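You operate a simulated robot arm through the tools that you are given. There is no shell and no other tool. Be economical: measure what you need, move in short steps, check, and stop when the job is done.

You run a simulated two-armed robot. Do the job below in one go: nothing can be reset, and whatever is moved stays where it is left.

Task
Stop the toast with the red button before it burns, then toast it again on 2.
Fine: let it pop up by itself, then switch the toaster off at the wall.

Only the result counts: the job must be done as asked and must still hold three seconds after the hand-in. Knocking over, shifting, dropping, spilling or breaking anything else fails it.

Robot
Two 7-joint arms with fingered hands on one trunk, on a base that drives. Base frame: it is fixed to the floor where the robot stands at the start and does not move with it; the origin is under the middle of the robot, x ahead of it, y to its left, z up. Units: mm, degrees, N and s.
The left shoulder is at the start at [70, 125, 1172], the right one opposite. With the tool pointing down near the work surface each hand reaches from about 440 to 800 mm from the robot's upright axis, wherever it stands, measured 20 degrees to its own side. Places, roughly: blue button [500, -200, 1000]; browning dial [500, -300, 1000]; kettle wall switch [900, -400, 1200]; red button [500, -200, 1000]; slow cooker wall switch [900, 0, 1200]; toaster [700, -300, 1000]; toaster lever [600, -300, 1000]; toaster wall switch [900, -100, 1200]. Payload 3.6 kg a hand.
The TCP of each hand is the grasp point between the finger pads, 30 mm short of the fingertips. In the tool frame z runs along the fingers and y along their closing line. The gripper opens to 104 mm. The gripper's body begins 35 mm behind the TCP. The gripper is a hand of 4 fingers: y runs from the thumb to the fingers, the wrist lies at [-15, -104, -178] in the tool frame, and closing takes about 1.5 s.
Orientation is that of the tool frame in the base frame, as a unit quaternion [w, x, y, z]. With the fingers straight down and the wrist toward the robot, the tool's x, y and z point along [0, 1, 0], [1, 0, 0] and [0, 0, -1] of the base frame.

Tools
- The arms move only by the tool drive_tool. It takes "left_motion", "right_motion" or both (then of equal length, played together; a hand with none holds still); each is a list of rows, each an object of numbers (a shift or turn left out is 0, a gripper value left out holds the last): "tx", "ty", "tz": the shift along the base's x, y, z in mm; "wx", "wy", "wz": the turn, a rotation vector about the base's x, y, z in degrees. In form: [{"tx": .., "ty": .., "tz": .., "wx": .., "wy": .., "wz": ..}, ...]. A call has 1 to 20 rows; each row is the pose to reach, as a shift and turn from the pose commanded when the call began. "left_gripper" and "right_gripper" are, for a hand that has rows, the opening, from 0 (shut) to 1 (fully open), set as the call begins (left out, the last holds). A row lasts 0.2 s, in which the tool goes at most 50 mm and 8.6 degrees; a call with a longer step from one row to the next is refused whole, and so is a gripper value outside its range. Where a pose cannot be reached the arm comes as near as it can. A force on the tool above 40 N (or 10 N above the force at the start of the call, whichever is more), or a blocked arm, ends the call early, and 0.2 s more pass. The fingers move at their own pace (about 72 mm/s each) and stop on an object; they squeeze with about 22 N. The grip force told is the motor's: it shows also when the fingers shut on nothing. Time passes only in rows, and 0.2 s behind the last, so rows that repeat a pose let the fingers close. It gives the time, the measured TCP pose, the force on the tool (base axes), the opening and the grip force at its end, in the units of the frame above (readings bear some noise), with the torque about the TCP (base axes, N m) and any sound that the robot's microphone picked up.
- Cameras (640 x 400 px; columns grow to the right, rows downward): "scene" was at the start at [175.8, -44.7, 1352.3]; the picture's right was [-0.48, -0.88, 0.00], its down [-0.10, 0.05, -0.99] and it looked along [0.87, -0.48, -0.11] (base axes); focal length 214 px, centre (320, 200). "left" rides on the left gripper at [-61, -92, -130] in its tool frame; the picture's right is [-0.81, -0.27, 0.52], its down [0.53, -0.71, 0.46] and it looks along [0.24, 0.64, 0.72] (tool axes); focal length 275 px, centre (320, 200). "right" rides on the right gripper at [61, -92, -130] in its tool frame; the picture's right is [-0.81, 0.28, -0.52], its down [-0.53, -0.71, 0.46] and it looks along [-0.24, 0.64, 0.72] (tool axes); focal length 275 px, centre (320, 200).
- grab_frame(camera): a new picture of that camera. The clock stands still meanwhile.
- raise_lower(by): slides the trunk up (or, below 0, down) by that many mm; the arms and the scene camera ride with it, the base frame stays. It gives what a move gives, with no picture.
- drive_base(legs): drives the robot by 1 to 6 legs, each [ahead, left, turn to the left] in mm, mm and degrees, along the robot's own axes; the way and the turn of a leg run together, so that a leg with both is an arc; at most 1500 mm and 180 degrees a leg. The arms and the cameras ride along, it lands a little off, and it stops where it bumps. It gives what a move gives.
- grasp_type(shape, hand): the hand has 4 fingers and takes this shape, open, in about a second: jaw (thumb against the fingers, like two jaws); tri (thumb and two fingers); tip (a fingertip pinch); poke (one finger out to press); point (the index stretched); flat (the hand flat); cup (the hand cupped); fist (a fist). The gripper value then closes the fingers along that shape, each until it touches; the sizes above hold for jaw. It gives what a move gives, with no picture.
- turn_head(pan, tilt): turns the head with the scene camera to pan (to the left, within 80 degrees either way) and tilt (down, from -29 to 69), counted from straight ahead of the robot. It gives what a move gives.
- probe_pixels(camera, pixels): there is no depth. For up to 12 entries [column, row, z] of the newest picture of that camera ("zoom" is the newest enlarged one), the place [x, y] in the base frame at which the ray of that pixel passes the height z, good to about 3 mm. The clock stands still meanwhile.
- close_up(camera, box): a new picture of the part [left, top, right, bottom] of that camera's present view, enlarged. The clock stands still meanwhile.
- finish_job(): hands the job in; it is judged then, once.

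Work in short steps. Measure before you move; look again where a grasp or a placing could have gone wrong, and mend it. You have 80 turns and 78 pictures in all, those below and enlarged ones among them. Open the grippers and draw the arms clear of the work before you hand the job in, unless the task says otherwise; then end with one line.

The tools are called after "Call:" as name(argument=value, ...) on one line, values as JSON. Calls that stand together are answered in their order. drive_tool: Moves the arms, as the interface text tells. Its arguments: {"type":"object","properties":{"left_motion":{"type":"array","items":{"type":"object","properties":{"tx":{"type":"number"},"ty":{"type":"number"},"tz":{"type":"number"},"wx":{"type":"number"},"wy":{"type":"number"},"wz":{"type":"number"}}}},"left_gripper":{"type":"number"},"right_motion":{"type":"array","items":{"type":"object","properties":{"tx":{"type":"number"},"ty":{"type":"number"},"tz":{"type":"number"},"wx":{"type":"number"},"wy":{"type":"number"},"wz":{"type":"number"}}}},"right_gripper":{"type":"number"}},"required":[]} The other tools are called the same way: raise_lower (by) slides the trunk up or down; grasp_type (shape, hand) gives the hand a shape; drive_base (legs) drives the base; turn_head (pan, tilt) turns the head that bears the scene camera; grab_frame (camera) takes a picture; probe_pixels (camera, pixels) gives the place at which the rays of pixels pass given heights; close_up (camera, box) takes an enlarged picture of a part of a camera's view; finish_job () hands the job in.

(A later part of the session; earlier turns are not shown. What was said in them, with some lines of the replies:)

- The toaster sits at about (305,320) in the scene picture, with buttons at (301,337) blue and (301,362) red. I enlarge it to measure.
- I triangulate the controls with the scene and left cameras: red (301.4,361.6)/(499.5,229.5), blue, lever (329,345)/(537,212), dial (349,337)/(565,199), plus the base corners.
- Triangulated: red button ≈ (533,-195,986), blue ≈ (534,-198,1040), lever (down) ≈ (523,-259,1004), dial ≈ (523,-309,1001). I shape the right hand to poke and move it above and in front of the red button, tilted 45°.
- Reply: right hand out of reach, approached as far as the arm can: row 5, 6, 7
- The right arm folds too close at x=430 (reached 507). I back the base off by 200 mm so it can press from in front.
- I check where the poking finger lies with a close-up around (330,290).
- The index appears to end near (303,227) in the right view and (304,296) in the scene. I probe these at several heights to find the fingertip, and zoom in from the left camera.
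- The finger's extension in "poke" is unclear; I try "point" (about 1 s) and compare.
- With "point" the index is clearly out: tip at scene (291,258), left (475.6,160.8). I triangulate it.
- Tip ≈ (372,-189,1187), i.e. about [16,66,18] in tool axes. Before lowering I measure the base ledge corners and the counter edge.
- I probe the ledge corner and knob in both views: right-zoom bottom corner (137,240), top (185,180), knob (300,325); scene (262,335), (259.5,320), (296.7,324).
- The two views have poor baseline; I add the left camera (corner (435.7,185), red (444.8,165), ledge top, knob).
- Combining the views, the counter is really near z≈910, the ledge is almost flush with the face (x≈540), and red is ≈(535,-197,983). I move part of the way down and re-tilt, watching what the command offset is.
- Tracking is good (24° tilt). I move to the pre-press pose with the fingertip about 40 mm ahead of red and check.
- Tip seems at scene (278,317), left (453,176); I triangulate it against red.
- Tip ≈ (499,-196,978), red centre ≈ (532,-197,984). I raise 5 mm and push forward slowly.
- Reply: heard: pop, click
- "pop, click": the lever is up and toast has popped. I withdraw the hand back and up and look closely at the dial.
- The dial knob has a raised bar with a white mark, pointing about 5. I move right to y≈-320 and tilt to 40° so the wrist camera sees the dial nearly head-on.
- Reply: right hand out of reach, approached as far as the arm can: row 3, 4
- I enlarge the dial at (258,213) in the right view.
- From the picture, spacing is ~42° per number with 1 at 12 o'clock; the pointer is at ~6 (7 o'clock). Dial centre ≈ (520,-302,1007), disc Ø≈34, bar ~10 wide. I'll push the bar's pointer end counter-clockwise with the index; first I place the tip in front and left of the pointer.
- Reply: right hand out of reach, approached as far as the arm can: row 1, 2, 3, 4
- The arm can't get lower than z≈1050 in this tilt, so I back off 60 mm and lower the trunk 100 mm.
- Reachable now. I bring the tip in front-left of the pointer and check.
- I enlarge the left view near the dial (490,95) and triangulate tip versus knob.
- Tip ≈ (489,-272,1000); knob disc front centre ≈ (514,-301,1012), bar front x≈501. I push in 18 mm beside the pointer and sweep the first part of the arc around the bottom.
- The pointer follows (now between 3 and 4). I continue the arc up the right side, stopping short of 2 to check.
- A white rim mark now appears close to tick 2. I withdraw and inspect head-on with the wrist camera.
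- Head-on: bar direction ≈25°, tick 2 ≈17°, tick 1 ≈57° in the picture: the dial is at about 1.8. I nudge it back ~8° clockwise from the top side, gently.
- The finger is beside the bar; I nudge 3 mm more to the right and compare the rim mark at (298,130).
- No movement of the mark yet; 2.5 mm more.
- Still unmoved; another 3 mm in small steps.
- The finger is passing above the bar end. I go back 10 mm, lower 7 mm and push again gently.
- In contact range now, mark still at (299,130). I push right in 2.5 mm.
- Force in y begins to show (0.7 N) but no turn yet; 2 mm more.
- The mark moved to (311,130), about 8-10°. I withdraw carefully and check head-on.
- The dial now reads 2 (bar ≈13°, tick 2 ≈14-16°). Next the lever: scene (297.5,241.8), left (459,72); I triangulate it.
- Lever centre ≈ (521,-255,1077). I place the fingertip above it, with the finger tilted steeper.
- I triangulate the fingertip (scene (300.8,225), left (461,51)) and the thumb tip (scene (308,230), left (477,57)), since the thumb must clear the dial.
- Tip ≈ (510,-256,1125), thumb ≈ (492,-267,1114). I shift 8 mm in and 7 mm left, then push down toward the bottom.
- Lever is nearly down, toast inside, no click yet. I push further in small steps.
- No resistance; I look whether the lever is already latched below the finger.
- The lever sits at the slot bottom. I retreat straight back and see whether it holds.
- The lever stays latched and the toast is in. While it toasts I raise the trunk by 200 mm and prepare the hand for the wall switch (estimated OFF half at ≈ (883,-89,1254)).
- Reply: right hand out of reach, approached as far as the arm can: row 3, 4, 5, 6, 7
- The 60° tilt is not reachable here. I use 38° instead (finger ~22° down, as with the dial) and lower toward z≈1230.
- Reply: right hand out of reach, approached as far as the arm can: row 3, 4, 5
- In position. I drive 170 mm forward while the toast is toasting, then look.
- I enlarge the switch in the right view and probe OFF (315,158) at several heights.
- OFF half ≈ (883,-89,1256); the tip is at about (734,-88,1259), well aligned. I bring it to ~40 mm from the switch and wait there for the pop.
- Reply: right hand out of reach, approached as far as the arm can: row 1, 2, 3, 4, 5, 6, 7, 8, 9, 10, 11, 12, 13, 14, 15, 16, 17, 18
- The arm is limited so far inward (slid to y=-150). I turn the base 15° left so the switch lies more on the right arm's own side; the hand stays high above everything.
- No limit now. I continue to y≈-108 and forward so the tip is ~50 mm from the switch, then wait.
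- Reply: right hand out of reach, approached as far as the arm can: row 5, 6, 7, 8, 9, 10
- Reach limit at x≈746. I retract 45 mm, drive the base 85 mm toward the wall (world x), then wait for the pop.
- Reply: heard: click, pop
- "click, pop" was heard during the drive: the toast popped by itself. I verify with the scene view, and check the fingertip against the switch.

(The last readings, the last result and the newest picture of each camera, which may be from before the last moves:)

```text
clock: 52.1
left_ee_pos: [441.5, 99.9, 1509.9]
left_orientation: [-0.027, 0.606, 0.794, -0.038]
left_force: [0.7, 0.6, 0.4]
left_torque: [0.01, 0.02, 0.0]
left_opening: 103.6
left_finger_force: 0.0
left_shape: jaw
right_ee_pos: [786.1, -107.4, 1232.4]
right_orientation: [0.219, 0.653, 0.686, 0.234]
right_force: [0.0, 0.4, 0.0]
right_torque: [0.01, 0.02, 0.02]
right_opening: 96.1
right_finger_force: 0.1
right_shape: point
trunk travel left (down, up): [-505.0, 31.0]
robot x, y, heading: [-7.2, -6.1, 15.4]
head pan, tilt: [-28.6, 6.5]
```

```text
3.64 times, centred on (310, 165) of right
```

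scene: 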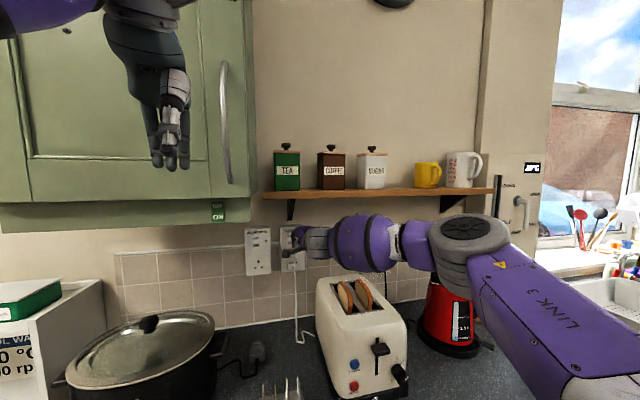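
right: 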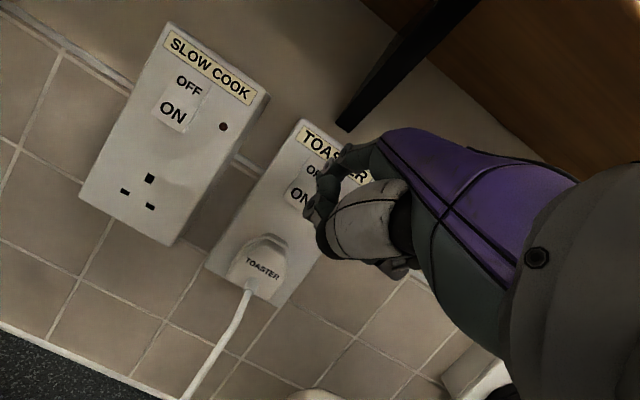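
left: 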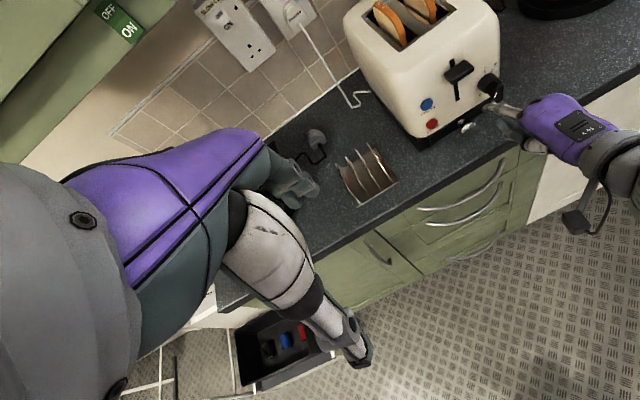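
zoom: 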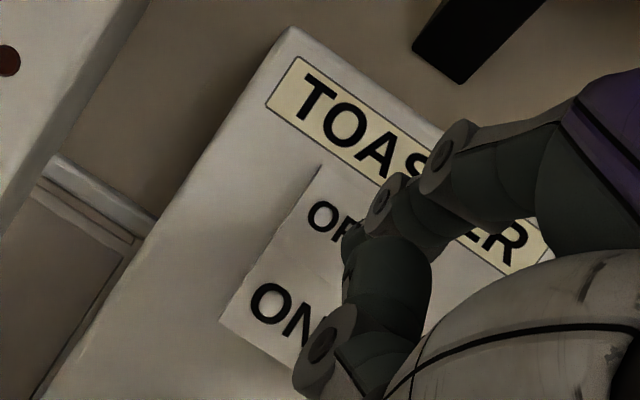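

The toast is up. I raise 3 mm and press forward slowly on OFF.

Call:
drive_tool(right_motion=[{"tx": 8, "tz": 3}, {"tx": 16, "tz": 3}, {"tx": 22, "tz": 3}, {"tx": 27, "tz": 3}, {"tx": 31, "tz": 3}, {"tx": 35, "tz": 3}])

```text
clock: 53.5
left_ee_pos: [431.5, 101.2, 1513.8]
left_orientation: [-0.024, 0.606, 0.794, -0.036]
left_force: [-0.2, -0.4, 0.0]
left_torque: [-0.02, -0.01, -0.01]
left_opening: 103.6
left_finger_force: 0.1
left_shape: jaw
right_ee_pos: [814.8, -107.6, 1243.0]
right_orientation: [0.222, 0.651, 0.686, 0.237]
right_force: [-34.1, 3.2, 15.4]
right_torque: [0.17, -0.69, 0.47]
right_opening: 96.0
right_finger_force: 0.1
right_shape: point
trunk travel left (down, up): [-505.0, 31.0]
robot x, y, heading: [-2.1, -5.3, 15.3]
head pan, tilt: [-28.6, 6.5]
```

34 N without a click; the finger slid up to tip z≈1268, perhaps on the plate or the rocker's top edge. I back off and look.

Call:
drive_tool(right_motion=[{"tx": -8}, {"tx": -20}, {"tx": -35}])

Call:
close_up(camera="scene", box=[230, 210, 350, 290])

Call:
close_up(camera="right", box=[260, 110, 360, 220])

```text
clock: 54.3
left_ee_pos: [439.0, 100.0, 1509.6]
left_orientation: [-0.026, 0.605, 0.795, -0.037]
left_force: [-0.3, 0.4, -0.4]
left_torque: [-0.04, 0.04, 0.01]
left_opening: 103.7
left_finger_force: 0.0
left_shape: jaw
right_ee_pos: [786.0, -111.4, 1237.5]
right_orientation: [0.22, 0.653, 0.686, 0.235]
right_force: [0.4, 0.4, -0.8]
right_torque: [0.0, 0.0, 0.0]
right_opening: 95.9
right_finger_force: 0.1
right_shape: point
trunk travel left (down, up): [-505.0, 31.0]
robot x, y, heading: [-5.0, -9.0, 15.5]
head pan, tilt: [-28.6, 6.5]
heard: click
```

```text
5.00 times, centred on (290, 250) of scene
```

zoom: 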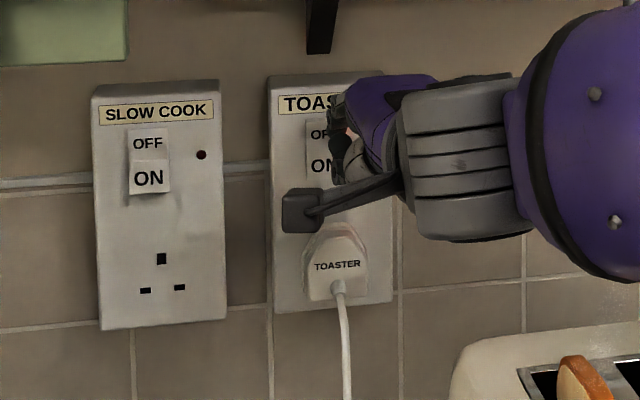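

```text
3.64 times, centred on (310, 165) of right
```

zoom: 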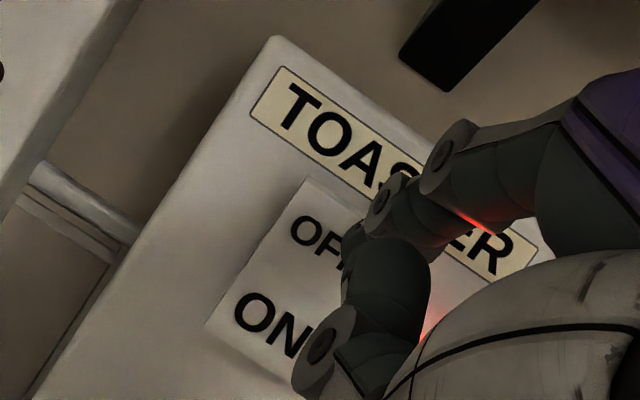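

A late "click" was heard, and a red glow shows on the finger, so the state is unclear. I draw the hand back and to the right and look at the switch plainly.

Call:
drive_tool(right_motion=[{"tx": -30}, {"tx": -50, "ty": -30}, {"tx": -70, "ty": -60, "tz": 10}, {"tx": -90, "ty": -90, "tz": 20}])

Call:
close_up(camera="scene", box=[230, 210, 330, 290])

```text
clock: 55.3
left_ee_pos: [438.9, 100.0, 1510.7]
left_orientation: [-0.027, 0.606, 0.794, -0.037]
left_force: [-0.5, 0.2, -0.3]
left_torque: [0.0, -0.03, -0.03]
left_opening: 103.6
left_finger_force: 0.0
left_shape: jaw
right_ee_pos: [694.5, -199.7, 1256.7]
right_orientation: [0.22, 0.652, 0.687, 0.234]
right_force: [0.6, -0.4, 0.0]
right_torque: [-0.03, 0.0, 0.01]
right_opening: 96.0
right_finger_force: 0.1
right_shape: point
trunk travel left (down, up): [-505.0, 31.0]
robot x, y, heading: [-5.5, -9.3, 15.6]
head pan, tilt: [-28.6, 6.5]
```

```text
5.00 times, centred on (280, 250) of scene
```

zoom: 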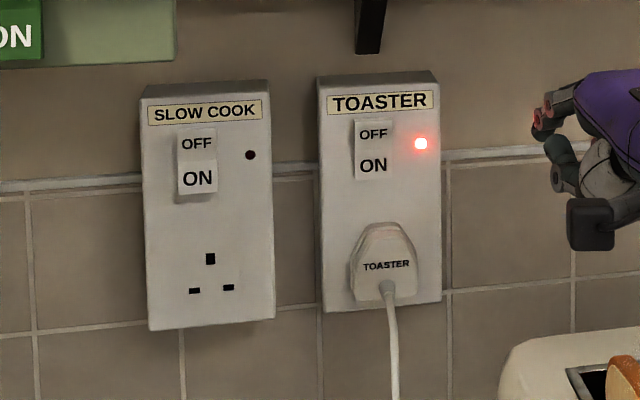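

The switch is still ON (LED lit at (421,143)); likely the thumb, 15 mm behind and below the tip, blocked the ON half, and the rocker sprang back. I tilt the finger steeper (15° pitch) so the thumb is further behind and stays off the ON half, and aim at the upper OFF part.

Call:
drive_tool(right_motion=[{"ty": 20, "tz": 5, "wy": 6}, {"ty": 45, "tz": 11, "wy": 12}, {"ty": 70, "tz": 11, "wy": 18}, {"tx": 30, "ty": 95, "tz": 11, "wy": 23}, {"tx": 60, "ty": 95, "tz": 11, "wy": 23}, {"tx": 80, "ty": 95, "tz": 11, "wy": 23}])

Call:
close_up(camera="scene", box=[250, 200, 350, 280])

```text
clock: 56.7
left_ee_pos: [440.1, 99.3, 1510.3]
left_orientation: [-0.026, 0.606, 0.794, -0.038]
left_force: [-1.3, 0.2, 0.0]
left_torque: [-0.01, -0.01, -0.03]
left_opening: 103.6
left_finger_force: 0.1
left_shape: jaw
right_ee_pos: [765.8, -105.2, 1266.8]
right_orientation: [0.077, 0.687, 0.716, 0.097]
right_force: [0.1, -0.1, 0.4]
right_torque: [0.0, -0.04, 0.01]
right_opening: 96.0
right_finger_force: 0.1
right_shape: point
right hand out of reach, approached as far as the arm can: row 6
trunk travel left (down, up): [-505.0, 31.0]
robot x, y, heading: [-2.7, -8.2, 15.6]
head pan, tilt: [-28.6, 6.5]
```

```text
5.00 times, centred on (300, 240) of scene
```

zoom: 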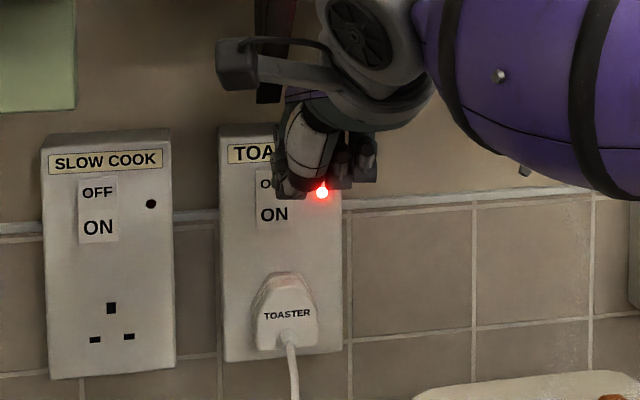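

Reach ends at x=766. I retract 50 mm, drive the base 65 mm nearer in world x.

Call:
drive_tool(right_motion=[{"tx": -25}, {"tx": -50}])

Call:
drive_base(legs=[[62.6, -17.5, 0]])

```text
clock: 57.3
left_ee_pos: [439.9, 98.9, 1510.7]
left_orientation: [-0.026, 0.606, 0.794, -0.036]
left_force: [0.4, 0.6, -0.2]
left_torque: [0.0, 0.04, -0.01]
left_opening: 103.9
left_finger_force: 0.0
left_shape: jaw
right_ee_pos: [716.1, -104.5, 1267.4]
right_orientation: [0.078, 0.687, 0.715, 0.099]
right_force: [-1.1, 0.2, 0.1]
right_torque: [-0.02, 0.01, 0.02]
right_opening: 96.2
right_finger_force: 0.0
right_shape: point
trunk travel left (down, up): [-505.0, 31.0]
robot x, y, heading: [-7.7, -7.1, 15.4]
head pan, tilt: [-28.6, 6.5]
```

```text
clock: 58.3
left_ee_pos: [503.5, 99.3, 1511.3]
left_orientation: [-0.026, 0.606, 0.794, -0.037]
left_force: [-0.6, 0.6, 0.5]
left_torque: [0.04, 0.01, 0.02]
left_opening: 103.6
left_finger_force: 0.1
left_shape: jaw
right_ee_pos: [780.9, -105.3, 1268.9]
right_orientation: [0.079, 0.686, 0.716, 0.1]
right_force: [0.5, 0.3, -0.4]
right_torque: [-0.01, 0.01, 0.01]
right_opening: 96.0
right_finger_force: 0.1
right_shape: point
trunk travel left (down, up): [-505.0, 31.0]
robot x, y, heading: [60.9, -9.4, 15.4]
head pan, tilt: [-28.6, 6.5]
heard: click
```

A "click" was heard during the drive. I look at the switch before pressing.

Call:
close_up(camera="right", box=[120, 60, 440, 260])

Call:
close_up(camera="scene", box=[240, 190, 360, 290])

```text
2.00 times, centred on (280, 160) of right
```

zoom: 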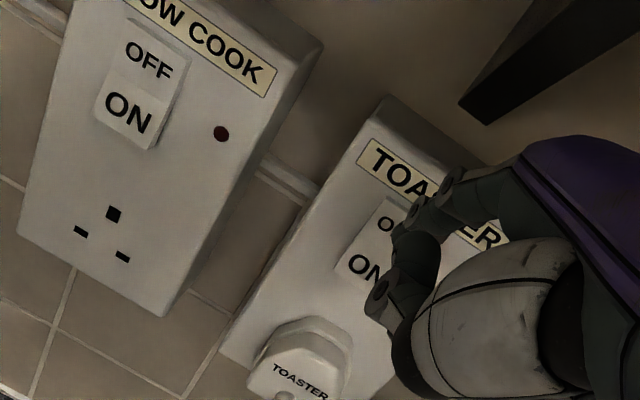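

```text
4.00 times, centred on (300, 240) of scene
```

zoom: 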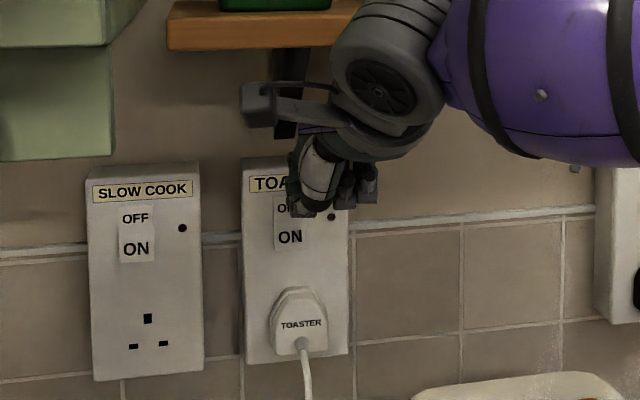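

The LED at (331,215) is now dark. But the same thing evidently happened in the earlier drive ("click, pop", no glow afterwards): my finger bumped the switch off and that cut-off popped the toast, so it did not pop by itself. I'll put it right: switch on again, toast on 2 anew, wait with the hand away. First I press the ON half (z≈1229).

Call:
drive_tool(right_motion=[{"tx": -15}, {"tx": -25, "tz": -15}, {"tx": -25, "tz": -35}, {"tx": -10, "tz": -35}, {"tx": 5, "tz": -35}, {"tx": 12, "tz": -35}, {"tx": 18, "tz": -35}, {"tx": 23, "tz": -35}, {"tx": 27, "tz": -35}])

```text
clock: 60.3
left_ee_pos: [501.7, 99.2, 1511.1]
left_orientation: [-0.026, 0.606, 0.794, -0.037]
left_force: [0.2, 0.3, -0.1]
left_torque: [0.05, -0.01, 0.02]
left_opening: 103.6
left_finger_force: 0.0
left_shape: jaw
right_ee_pos: [805.1, -106.4, 1232.5]
right_orientation: [0.079, 0.687, 0.716, 0.098]
right_force: [-10.3, 1.6, 2.3]
right_torque: [0.05, -0.1, 0.17]
right_opening: 95.9
right_finger_force: 0.1
right_shape: point
trunk travel left (down, up): [-505.0, 31.0]
robot x, y, heading: [61.3, -8.6, 15.5]
head pan, tilt: [-28.6, 6.5]
heard: click
```

Clicked on. I withdraw the hand well back and up, then drive back to the earlier toaster working place and square up.

Call:
drive_tool(right_motion=[{"tx": -20}, {"tx": -50}, {"tx": -80, "tz": 30}, {"tx": -110, "tz": 68}])

Call:
drive_base(legs=[[-244, 77, 0], [0, 0, -15.1]])

```text
clock: 61.3
left_ee_pos: [503.0, 97.8, 1511.3]
left_orientation: [-0.026, 0.606, 0.794, -0.037]
left_force: [-0.2, -0.8, 0.3]
left_torque: [0.02, -0.02, -0.01]
left_opening: 103.7
left_finger_force: 0.0
left_shape: jaw
right_ee_pos: [696.5, -107.7, 1300.2]
right_orientation: [0.079, 0.687, 0.716, 0.099]
right_force: [-0.1, -0.1, 0.0]
right_torque: [0.03, -0.06, 0.01]
right_opening: 96.0
right_finger_force: 0.0
right_shape: point
trunk travel left (down, up): [-505.0, 31.0]
robot x, y, heading: [60.0, -8.1, 15.2]
head pan, tilt: [-28.6, 6.5]
```

```text
clock: 64.0
left_ee_pos: [263.4, -11.3, 1510.3]
left_orientation: [-0.031, 0.706, 0.706, -0.034]
left_force: [0.5, 0.8, 0.7]
left_torque: [0.01, -0.02, -0.02]
left_opening: 103.6
left_finger_force: 0.0
left_shape: jaw
right_ee_pos: [395.8, -260.3, 1300.8]
right_orientation: [0.09, 0.776, 0.619, 0.087]
right_force: [-0.3, -0.5, -0.1]
right_torque: [0.03, -0.02, -0.02]
right_opening: 96.0
right_finger_force: 0.0
right_shape: point
trunk travel left (down, up): [-505.0, 31.0]
robot x, y, heading: [-190.0, 4.2, -0.1]
head pan, tilt: [-28.6, 6.5]
```

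Base is back. I restore the lever-pressing orientation (rotation vector (-1.8,-9.7,13.7)°), pull back a little, then lower the trunk 200 mm as before.

Call:
drive_tool(right_motion=[{"tx": -12, "wx": -0.6, "wy": -3.2, "wz": 4.6}, {"tx": -25, "wx": -1.2, "wy": -6.4, "wz": 9.1}, {"tx": -38, "wx": -1.8, "wy": -9.7, "wz": 13.7}])

Call:
raise_lower(by=-200)

```text
clock: 64.8
left_ee_pos: [262.9, -11.8, 1510.9]
left_orientation: [-0.031, 0.706, 0.707, -0.034]
left_force: [0.5, -0.8, -0.7]
left_torque: [0.05, 0.0, 0.02]
left_opening: 103.7
left_finger_force: 0.0
left_shape: jaw
right_ee_pos: [358.7, -261.4, 1298.8]
right_orientation: [0.144, 0.684, 0.698, 0.154]
right_force: [0.6, -0.8, 0.2]
right_torque: [-0.01, -0.01, 0.01]
right_opening: 96.0
right_finger_force: 0.0
right_shape: point
trunk travel left (down, up): [-505.0, 31.0]
robot x, y, heading: [-197.7, 2.4, 0.2]
head pan, tilt: [-28.6, 6.5]
```

```text
clock: 67.0
left_ee_pos: [263.4, -11.1, 1311.0]
left_orientation: [-0.031, 0.706, 0.706, -0.033]
left_force: [-0.1, -0.1, -0.3]
left_torque: [0.02, 0.0, 0.0]
left_opening: 103.6
left_finger_force: 0.1
left_shape: jaw
right_ee_pos: [358.5, -262.1, 1101.1]
right_orientation: [0.144, 0.685, 0.698, 0.153]
right_force: [0.6, -0.8, -0.1]
right_torque: [0.01, 0.0, 0.02]
right_opening: 96.0
right_finger_force: 0.1
right_shape: point
trunk travel left (down, up): [-305.0, 231.0]
robot x, y, heading: [-196.5, 2.9, 0.1]
head pan, tilt: [-28.6, 6.5]
```

Orientation matches the first time. I go above the lever at (447,-264,1120) and press down to z≈1015 along the same path.

Call:
drive_tool(right_motion=[{"tx": 20, "tz": 19}, {"tx": 45, "tz": 19}, {"tx": 70, "tz": 19}, {"tx": 89, "ty": -1, "tz": 19}, {"tx": 89, "ty": -1, "tz": 5}, {"tx": 89, "ty": -1, "tz": -8}, {"tx": 89, "ty": -1, "tz": -20}, {"tx": 89, "ty": -1, "tz": -32}, {"tx": 89, "ty": -1, "tz": -44}, {"tx": 89, "ty": -1, "tz": -56}, {"tx": 89, "ty": -1, "tz": -66}, {"tx": 89, "ty": -1, "tz": -76}, {"tx": 89, "ty": -1, "tz": -86}])

```text
clock: 69.8
left_ee_pos: [262.6, -12.5, 1310.2]
left_orientation: [-0.032, 0.707, 0.706, -0.034]
left_force: [-0.2, 0.4, -0.9]
left_torque: [0.01, -0.01, -0.01]
left_opening: 103.5
left_finger_force: 0.0
left_shape: jaw
right_ee_pos: [446.7, -262.3, 1013.4]
right_orientation: [0.143, 0.685, 0.698, 0.154]
right_force: [0.6, -1.3, 1.3]
right_torque: [0.01, -0.05, -0.01]
right_opening: 0.0
right_finger_force: 0.1
right_shape: point
trunk travel left (down, up): [-305.0, 231.0]
robot x, y, heading: [-196.4, 3.2, -0.0]
head pan, tilt: [-28.6, 6.5]
```

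Same readings as the first successful press. I retreat straight back and use one picture to confirm latch and dial.

Call:
drive_tool(right_motion=[{"tx": -15}, {"tx": -35}, {"tx": -60}, {"tx": -85}, {"tx": -100, "tz": 20}])

Call:
close_up(camera="scene", box=[190, 140, 350, 310])

```text
clock: 71.0
left_ee_pos: [265.1, -11.3, 1309.9]
left_orientation: [-0.031, 0.706, 0.706, -0.034]
left_force: [0.1, -0.7, 0.6]
left_torque: [0.01, 0.0, 0.01]
left_opening: 103.7
left_finger_force: 0.1
left_shape: jaw
right_ee_pos: [347.0, -261.4, 1032.8]
right_orientation: [0.144, 0.684, 0.698, 0.154]
right_force: [-0.8, -0.6, -0.1]
right_torque: [-0.01, -0.01, -0.02]
right_opening: 0.1
right_finger_force: 0.1
right_shape: point
trunk travel left (down, up): [-305.0, 231.0]
robot x, y, heading: [-197.0, 1.7, 0.2]
head pan, tilt: [-28.6, 6.5]
```

```text
2.35 times, centred on (270, 225) of scene
```

zoom: 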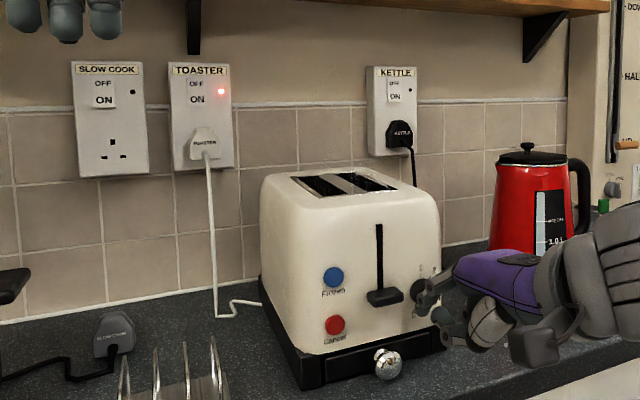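

LED on, lever down, toast in. While it toasts I raise the trunk and restore the pressing posture, staying well away from the wall, listening for the pop.

Call:
raise_lower(by=200)

Call:
drive_tool(right_motion=[{"tx": 16, "tz": 22, "wx": 0.6, "wy": 3.2, "wz": -4.6}, {"tx": 32, "tz": 44, "wx": 1.2, "wy": 6.4, "wz": -9.1}, {"tx": 49, "tz": 67, "wx": 1.8, "wy": 9.7, "wz": -13.7}, {"tx": 49, "tz": 67, "wx": 1.8, "wy": 9.7, "wz": -13.7}, {"tx": 49, "tz": 67, "wx": 1.8, "wy": 9.7, "wz": -13.7}, {"tx": 49, "tz": 67, "wx": 1.8, "wy": 9.7, "wz": -13.7}, {"tx": 49, "tz": 67, "wx": 1.8, "wy": 9.7, "wz": -13.7}, {"tx": 49, "tz": 67, "wx": 1.8, "wy": 9.7, "wz": -13.7}, {"tx": 49, "tz": 67, "wx": 1.8, "wy": 9.7, "wz": -13.7}, {"tx": 49, "tz": 67, "wx": 1.8, "wy": 9.7, "wz": -13.7}])

Call:
drive_tool(right_motion=[{"tx": 0}, {"tx": 0}, {"tx": 0}, {"tx": 0}, {"tx": 0}, {"tx": 0}, {"tx": 0}, {"tx": 0}, {"tx": 0}, {"tx": 0}, {"tx": 0}, {"tx": 0}, {"tx": 0}, {"tx": 0}, {"tx": 0}, {"tx": 0}, {"tx": 0}, {"tx": 0}, {"tx": 0}, {"tx": 0}])

Call:
drive_tool(right_motion=[{"tx": 0}, {"tx": 0}, {"tx": 0}, {"tx": 0}, {"tx": 0}, {"tx": 0}, {"tx": 0}, {"tx": 0}, {"tx": 0}, {"tx": 0}, {"tx": 0}, {"tx": 0}, {"tx": 0}, {"tx": 0}, {"tx": 0}, {"tx": 0}, {"tx": 0}, {"tx": 0}, {"tx": 0}, {"tx": 0}])

Call:
drive_tool(right_motion=[{"tx": 0}, {"tx": 0}, {"tx": 0}, {"tx": 0}, {"tx": 0}, {"tx": 0}, {"tx": 0}, {"tx": 0}, {"tx": 0}, {"tx": 0}, {"tx": 0}, {"tx": 0}, {"tx": 0}, {"tx": 0}, {"tx": 0}, {"tx": 0}, {"tx": 0}, {"tx": 0}, {"tx": 0}, {"tx": 0}])

```text
clock: 73.2
left_ee_pos: [263.5, -11.9, 1510.0]
left_orientation: [-0.032, 0.706, 0.707, -0.034]
left_force: [1.3, 0.1, -0.1]
left_torque: [-0.01, 0.04, -0.03]
left_opening: 103.7
left_finger_force: 0.0
left_shape: jaw
right_ee_pos: [349.5, -262.8, 1234.2]
right_orientation: [0.143, 0.685, 0.697, 0.153]
right_force: [0.1, -1.1, -0.7]
right_torque: [-0.02, -0.01, 0.02]
right_opening: 0.1
right_finger_force: 0.1
right_shape: point
trunk travel left (down, up): [-505.0, 31.0]
robot x, y, heading: [-193.8, 1.7, 0.1]
head pan, tilt: [-28.6, 6.5]
```

```text
clock: 75.4
left_ee_pos: [263.1, -10.8, 1510.7]
left_orientation: [-0.032, 0.706, 0.706, -0.034]
left_force: [0.3, 0.0, -0.9]
left_torque: [-0.01, -0.02, 0.01]
left_opening: 104.0
left_finger_force: 0.0
left_shape: jaw
right_ee_pos: [396.1, -263.1, 1299.0]
right_orientation: [0.092, 0.775, 0.618, 0.089]
right_force: [-0.6, -0.1, -0.7]
right_torque: [-0.01, 0.03, -0.02]
right_opening: 0.0
right_finger_force: 0.1
right_shape: point
trunk travel left (down, up): [-505.0, 31.0]
robot x, y, heading: [-195.7, 3.3, -0.2]
head pan, tilt: [-28.6, 6.5]
```

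```text
clock: 79.6
left_ee_pos: [264.7, -11.5, 1511.2]
left_orientation: [-0.031, 0.706, 0.707, -0.033]
left_force: [-0.6, 0.1, -0.5]
left_torque: [-0.04, -0.01, -0.01]
left_opening: 103.7
left_finger_force: 0.0
left_shape: jaw
right_ee_pos: [396.6, -261.8, 1300.0]
right_orientation: [0.092, 0.776, 0.618, 0.088]
right_force: [-0.1, 0.9, 0.7]
right_torque: [0.01, 0.0, -0.02]
right_opening: 0.0
right_finger_force: 0.0
right_shape: point
trunk travel left (down, up): [-505.0, 31.0]
robot x, y, heading: [-198.1, -2.5, 0.2]
head pan, tilt: [-28.6, 6.5]
```

```text
clock: 83.8
left_ee_pos: [263.4, -11.6, 1509.7]
left_orientation: [-0.032, 0.706, 0.706, -0.034]
left_force: [0.2, 0.1, -0.2]
left_torque: [-0.01, -0.01, -0.01]
left_opening: 103.6
left_finger_force: 0.1
left_shape: jaw
right_ee_pos: [395.9, -262.7, 1298.8]
right_orientation: [0.091, 0.775, 0.619, 0.088]
right_force: [0.6, -0.1, 0.1]
right_torque: [-0.01, -0.01, -0.02]
right_opening: 0.0
right_finger_force: 0.0
right_shape: point
trunk travel left (down, up): [-505.0, 31.0]
robot x, y, heading: [-197.6, -0.3, 0.1]
head pan, tilt: [-28.6, 6.5]
```

```text
clock: 88.0
left_ee_pos: [264.2, -11.3, 1510.8]
left_orientation: [-0.031, 0.707, 0.706, -0.033]
left_force: [0.2, -0.2, 0.8]
left_torque: [-0.01, -0.04, 0.0]
left_opening: 103.8
left_finger_force: 0.1
left_shape: jaw
right_ee_pos: [396.9, -261.3, 1298.9]
right_orientation: [0.091, 0.775, 0.619, 0.088]
right_force: [0.1, 0.5, 0.2]
right_torque: [0.01, 0.01, 0.01]
right_opening: 0.0
right_finger_force: 0.1
right_shape: point
trunk travel left (down, up): [-505.0, 31.0]
robot x, y, heading: [-196.2, 1.9, -0.1]
head pan, tilt: [-28.6, 6.5]
```

No pop yet. I keep waiting.

Call:
drive_tool(right_motion=[{"tx": 0}, {"tx": 0}, {"tx": 0}, {"tx": 0}, {"tx": 0}, {"tx": 0}, {"tx": 0}, {"tx": 0}, {"tx": 0}, {"tx": 0}])

Call:
drive_tool(right_motion=[{"tx": 0}, {"tx": 0}, {"tx": 0}, {"tx": 0}, {"tx": 0}, {"tx": 0}, {"tx": 0}, {"tx": 0}, {"tx": 0}, {"tx": 0}, {"tx": 0}, {"tx": 0}, {"tx": 0}, {"tx": 0}, {"tx": 0}, {"tx": 0}, {"tx": 0}, {"tx": 0}, {"tx": 0}, {"tx": 0}])

Call:
drive_tool(right_motion=[{"tx": 0}, {"tx": 0}, {"tx": 0}, {"tx": 0}, {"tx": 0}, {"tx": 0}, {"tx": 0}, {"tx": 0}, {"tx": 0}, {"tx": 0}, {"tx": 0}, {"tx": 0}, {"tx": 0}, {"tx": 0}, {"tx": 0}, {"tx": 0}, {"tx": 0}, {"tx": 0}, {"tx": 0}, {"tx": 0}])

```text
clock: 90.2
left_ee_pos: [263.6, -11.3, 1510.7]
left_orientation: [-0.031, 0.707, 0.706, -0.033]
left_force: [-0.1, -0.2, 0.0]
left_torque: [0.01, -0.04, 0.05]
left_opening: 103.8
left_finger_force: 0.1
left_shape: jaw
right_ee_pos: [396.2, -263.3, 1300.5]
right_orientation: [0.091, 0.776, 0.618, 0.088]
right_force: [-0.3, 0.1, -0.6]
right_torque: [-0.03, -0.03, 0.01]
right_opening: 0.0
right_finger_force: 0.1
right_shape: point
trunk travel left (down, up): [-505.0, 31.0]
robot x, y, heading: [-194.4, 2.1, 0.0]
head pan, tilt: [-28.6, 6.5]
```

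```text
clock: 94.4
left_ee_pos: [264.4, -11.3, 1509.2]
left_orientation: [-0.031, 0.706, 0.707, -0.034]
left_force: [-0.6, 0.6, 0.3]
left_torque: [0.04, 0.01, 0.03]
left_opening: 103.6
left_finger_force: 0.1
left_shape: jaw
right_ee_pos: [396.3, -262.4, 1299.8]
right_orientation: [0.092, 0.775, 0.618, 0.088]
right_force: [0.7, -0.1, -0.6]
right_torque: [-0.04, 0.0, 0.0]
right_opening: 0.0
right_finger_force: 0.0
right_shape: point
trunk travel left (down, up): [-505.0, 31.0]
robot x, y, heading: [-196.0, 3.0, 0.1]
head pan, tilt: [-28.6, 6.5]
```

```text
clock: 98.6
left_ee_pos: [263.3, -11.4, 1510.5]
left_orientation: [-0.031, 0.706, 0.707, -0.034]
left_force: [0.0, 0.0, -0.4]
left_torque: [-0.02, -0.01, -0.01]
left_opening: 103.5
left_finger_force: 0.0
left_shape: jaw
right_ee_pos: [396.7, -262.8, 1300.2]
right_orientation: [0.091, 0.775, 0.619, 0.088]
right_force: [0.3, 0.1, 0.5]
right_torque: [-0.02, 0.0, -0.01]
right_opening: 0.0
right_finger_force: 0.1
right_shape: point
trunk travel left (down, up): [-505.0, 31.0]
robot x, y, heading: [-193.5, 1.8, -0.2]
head pan, tilt: [-28.6, 6.5]
```

Past 29 s without a pop, so the earlier pop was indeed the power cut and redoing was right. I keep waiting.

Call:
drive_tool(right_motion=[{"tx": 0}, {"tx": 0}, {"tx": 0}, {"tx": 0}, {"tx": 0}, {"tx": 0}, {"tx": 0}, {"tx": 0}, {"tx": 0}, {"tx": 0}, {"tx": 0}, {"tx": 0}, {"tx": 0}, {"tx": 0}, {"tx": 0}, {"tx": 0}, {"tx": 0}, {"tx": 0}, {"tx": 0}, {"tx": 0}])

Call:
drive_tool(right_motion=[{"tx": 0}, {"tx": 0}, {"tx": 0}, {"tx": 0}, {"tx": 0}, {"tx": 0}, {"tx": 0}, {"tx": 0}, {"tx": 0}, {"tx": 0}, {"tx": 0}, {"tx": 0}, {"tx": 0}, {"tx": 0}, {"tx": 0}, {"tx": 0}, {"tx": 0}, {"tx": 0}, {"tx": 0}, {"tx": 0}])

Call:
drive_tool(right_motion=[{"tx": 0}, {"tx": 0}, {"tx": 0}, {"tx": 0}, {"tx": 0}, {"tx": 0}, {"tx": 0}, {"tx": 0}, {"tx": 0}, {"tx": 0}, {"tx": 0}, {"tx": 0}, {"tx": 0}, {"tx": 0}, {"tx": 0}, {"tx": 0}, {"tx": 0}, {"tx": 0}, {"tx": 0}, {"tx": 0}])

Call:
drive_tool(right_motion=[{"tx": 0}, {"tx": 0}, {"tx": 0}, {"tx": 0}, {"tx": 0}, {"tx": 0}, {"tx": 0}, {"tx": 0}, {"tx": 0}, {"tx": 0}, {"tx": 0}, {"tx": 0}, {"tx": 0}, {"tx": 0}, {"tx": 0}, {"tx": 0}, {"tx": 0}, {"tx": 0}, {"tx": 0}, {"tx": 0}])

```text
clock: 102.8
left_ee_pos: [263.8, -11.6, 1511.0]
left_orientation: [-0.031, 0.707, 0.706, -0.034]
left_force: [-0.9, 0.2, 0.5]
left_torque: [-0.01, 0.0, 0.0]
left_opening: 103.7
left_finger_force: 0.1
left_shape: jaw
right_ee_pos: [397.2, -261.4, 1299.6]
right_orientation: [0.092, 0.775, 0.619, 0.088]
right_force: [-0.4, 1.0, 0.9]
right_torque: [-0.01, 0.02, 0.0]
right_opening: 0.3
right_finger_force: 0.0
right_shape: point
trunk travel left (down, up): [-505.0, 31.0]
robot x, y, heading: [-193.3, 2.4, -0.1]
head pan, tilt: [-28.6, 6.5]
heard: pop
```

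```text
clock: 107.0
left_ee_pos: [264.2, -12.0, 1510.4]
left_orientation: [-0.031, 0.706, 0.706, -0.034]
left_force: [0.1, 0.1, -0.1]
left_torque: [0.02, -0.01, 0.0]
left_opening: 103.9
left_finger_force: 0.1
left_shape: jaw
right_ee_pos: [396.9, -263.7, 1300.0]
right_orientation: [0.091, 0.775, 0.619, 0.088]
right_force: [-0.1, 0.3, -0.9]
right_torque: [-0.01, -0.03, -0.01]
right_opening: 0.0
right_finger_force: 0.1
right_shape: point
trunk travel left (down, up): [-505.0, 31.0]
robot x, y, heading: [-193.6, 3.5, 0.1]
head pan, tilt: [-28.6, 6.5]
```

```text
clock: 111.2
left_ee_pos: [264.1, -11.1, 1510.3]
left_orientation: [-0.031, 0.706, 0.707, -0.035]
left_force: [-0.9, -0.5, -0.8]
left_torque: [0.02, 0.02, -0.01]
left_opening: 103.6
left_finger_force: 0.1
left_shape: jaw
right_ee_pos: [397.0, -262.3, 1299.8]
right_orientation: [0.091, 0.775, 0.619, 0.088]
right_force: [-0.4, 0.5, -0.1]
right_torque: [0.02, 0.01, -0.01]
right_opening: 0.0
right_finger_force: 0.1
right_shape: point
trunk travel left (down, up): [-505.0, 31.0]
robot x, y, heading: [-196.6, 1.3, 0.0]
head pan, tilt: [-28.6, 6.5]
```

```text
clock: 115.4
left_ee_pos: [264.2, -11.0, 1510.3]
left_orientation: [-0.032, 0.706, 0.706, -0.033]
left_force: [-0.3, 0.1, -0.5]
left_torque: [-0.01, -0.02, -0.03]
left_opening: 103.5
left_finger_force: 0.2
left_shape: jaw
right_ee_pos: [395.7, -261.5, 1299.5]
right_orientation: [0.092, 0.775, 0.619, 0.088]
right_force: [-0.3, -1.0, -0.1]
right_torque: [-0.04, 0.0, -0.01]
right_opening: 0.2
right_finger_force: 0.1
right_shape: point
trunk travel left (down, up): [-505.0, 31.0]
robot x, y, heading: [-194.3, 4.4, 0.1]
head pan, tilt: [-28.6, 6.5]
```

A lone "pop" at ~33 s: it popped by itself. Now I reverse the drive back to the wall-switch position (tip staying ~110 mm from the wall).

Call:
drive_base(legs=[[0, 0, 15.3], [244, -77, 0]])

```text
clock: 118.1
left_ee_pos: [503.5, 104.5, 1511.7]
left_orientation: [-0.027, 0.604, 0.796, -0.038]
left_force: [-0.1, -0.7, 0.6]
left_torque: [0.02, -0.04, 0.03]
left_opening: 103.5
left_finger_force: 0.2
left_shape: jaw
right_ee_pos: [699.8, -100.6, 1299.5]
right_orientation: [0.078, 0.684, 0.718, 0.1]
right_force: [-0.6, -0.5, 0.7]
right_torque: [-0.03, -0.03, -0.01]
right_opening: 0.1
right_finger_force: 0.1
right_shape: point
trunk travel left (down, up): [-505.0, 31.0]
robot x, y, heading: [61.6, -5.4, 15.6]
head pan, tilt: [-28.6, 6.5]
```

I align to (y -105, z 1268) and press OFF slowly.

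Call:
drive_tool(right_motion=[{"tx": 20, "ty": -5, "tz": -15}, {"tx": 40, "ty": -5, "tz": -31}, {"tx": 60, "ty": -5, "tz": -31}, {"tx": 75, "ty": -5, "tz": -31}, {"tx": 85, "ty": -5, "tz": -31}, {"tx": 92, "ty": -5, "tz": -31}, {"tx": 97, "ty": -5, "tz": -31}, {"tx": 101, "ty": -5, "tz": -31}])

```text
clock: 119.9
left_ee_pos: [502.5, 105.3, 1511.3]
left_orientation: [-0.026, 0.604, 0.796, -0.037]
left_force: [0.5, 0.5, -0.3]
left_torque: [0.06, -0.02, 0.0]
left_opening: 103.7
left_finger_force: 0.0
left_shape: jaw
right_ee_pos: [798.9, -105.8, 1270.2]
right_orientation: [0.078, 0.683, 0.719, 0.101]
right_force: [-7.3, 0.6, 2.7]
right_torque: [0.03, -0.13, 0.08]
right_opening: 96.0
right_finger_force: 0.0
right_shape: point
trunk travel left (down, up): [-505.0, 31.0]
robot x, y, heading: [58.9, -5.3, 16.0]
head pan, tilt: [-28.6, 6.5]
heard: click
```

Click with 7 N. I withdraw straight back and up, then to the right, and check with a picture.

Call:
drive_tool(right_motion=[{"tx": -20}, {"tx": -45}, {"tx": -75, "tz": 15}, {"tx": -110, "tz": 30}, {"tx": -150, "tz": 30}, {"tx": -180, "tz": 30}])

Call:
drive_base(legs=[[-244, 77, 0]])

Call:
grab_frame(camera="scene")

```text
clock: 121.3
left_ee_pos: [502.6, 104.4, 1510.1]
left_orientation: [-0.026, 0.604, 0.796, -0.038]
left_force: [-0.3, -0.1, -0.1]
left_torque: [0.01, -0.01, 0.04]
left_opening: 103.6
left_finger_force: 0.1
left_shape: jaw
right_ee_pos: [618.4, -107.2, 1298.5]
right_orientation: [0.078, 0.685, 0.717, 0.1]
right_force: [-1.0, -0.1, 0.0]
right_torque: [0.02, -0.02, -0.02]
right_opening: 95.7
right_finger_force: 0.1
right_shape: point
trunk travel left (down, up): [-505.0, 31.0]
robot x, y, heading: [62.0, -5.8, 15.6]
head pan, tilt: [-28.6, 6.5]
```

```text
clock: 123.2
left_ee_pos: [251.1, 111.6, 1510.4]
left_orientation: [-0.027, 0.604, 0.796, -0.039]
left_force: [0.4, -0.8, 0.6]
left_torque: [0.04, 0.0, 0.02]
left_opening: 104.0
left_finger_force: 0.1
left_shape: jaw
right_ee_pos: [365.7, -100.6, 1298.8]
right_orientation: [0.078, 0.684, 0.718, 0.099]
right_force: [0.1, 0.1, -0.6]
right_torque: [0.03, -0.01, -0.01]
right_opening: 95.9
right_finger_force: 0.1
right_shape: point
trunk travel left (down, up): [-505.0, 31.0]
robot x, y, heading: [-197.6, -1.6, 15.9]
head pan, tilt: [-28.6, 6.5]
```

```text
1 pictures are left
```

scene: 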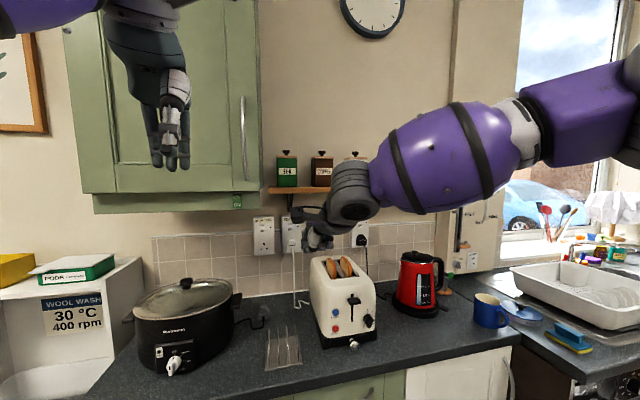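

Toast is up; the hand hides the LED. I open the hand, move it aside to the right and take the last close-up of the switch.

Call:
drive_tool(right_motion=[{"ty": -40}, {"ty": -80, "tz": 15}, {"ty": -120, "tz": 30}, {"ty": -160, "tz": 40}, {"ty": -190, "tz": 40}])

Call:
grasp_type(shape="jaw", hand="right")

Call:
close_up(camera="scene", box=[240, 200, 390, 350])

```text
clock: 124.4
left_ee_pos: [250.1, 111.0, 1510.2]
left_orientation: [-0.027, 0.604, 0.796, -0.038]
left_force: [0.1, 0.2, -0.6]
left_torque: [-0.01, 0.0, 0.0]
left_opening: 103.6
left_finger_force: 0.2
left_shape: jaw
right_ee_pos: [366.1, -291.1, 1339.8]
right_orientation: [0.077, 0.683, 0.719, 0.1]
right_force: [1.0, -0.1, 0.0]
right_torque: [-0.02, 0.02, -0.01]
right_opening: 95.9
right_finger_force: 0.1
right_shape: point
trunk travel left (down, up): [-505.0, 31.0]
robot x, y, heading: [-188.9, -2.2, 15.5]
head pan, tilt: [-28.6, 6.5]
```

```text
clock: 125.3
left_ee_pos: [251.4, 110.6, 1510.1]
left_orientation: [-0.026, 0.603, 0.796, -0.038]
left_force: [-0.3, -0.2, 0.7]
left_torque: [0.0, -0.01, -0.02]
left_opening: 103.7
left_finger_force: 0.1
left_shape: jaw
right_ee_pos: [366.5, -291.0, 1339.1]
right_orientation: [0.079, 0.684, 0.718, 0.1]
right_force: [0.6, -0.4, 0.4]
right_torque: [-0.03, 0.05, -0.02]
right_opening: 103.6
right_finger_force: 0.1
right_shape: jaw
trunk travel left (down, up): [-505.0, 31.0]
robot x, y, heading: [-195.8, -0.7, 16.0]
head pan, tilt: [-28.6, 6.5]
```

```text
2.67 times, centred on (315, 275) of scene
```

zoom: 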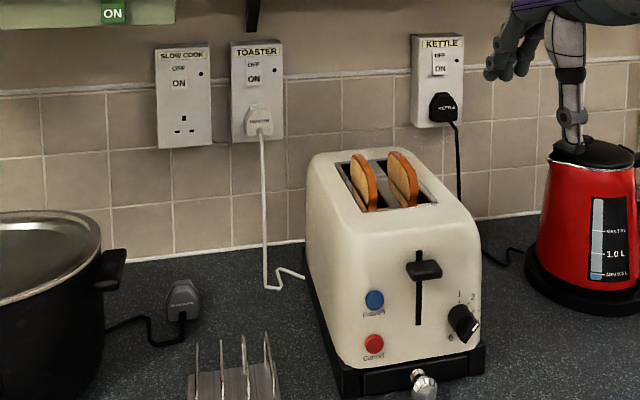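

The toaster's LED is dark, the toast is up and golden, the dial is at 2, nothing else has moved and both hands are clear. I hand the job in.

Call:
finish_job()

```text
The job is handed in.
```

I stopped the toast with the red button, toasted it again on 2 until it popped up by itself, then switched the toaster off at the wall. The first run on 2 was cut short: about 20 s in, my finger bumped the wall switch off and the toast popped early. I switched it back on and ran a full cycle on 2, so the toast has had about 20 s more toasting than you asked for. It still looks golden.
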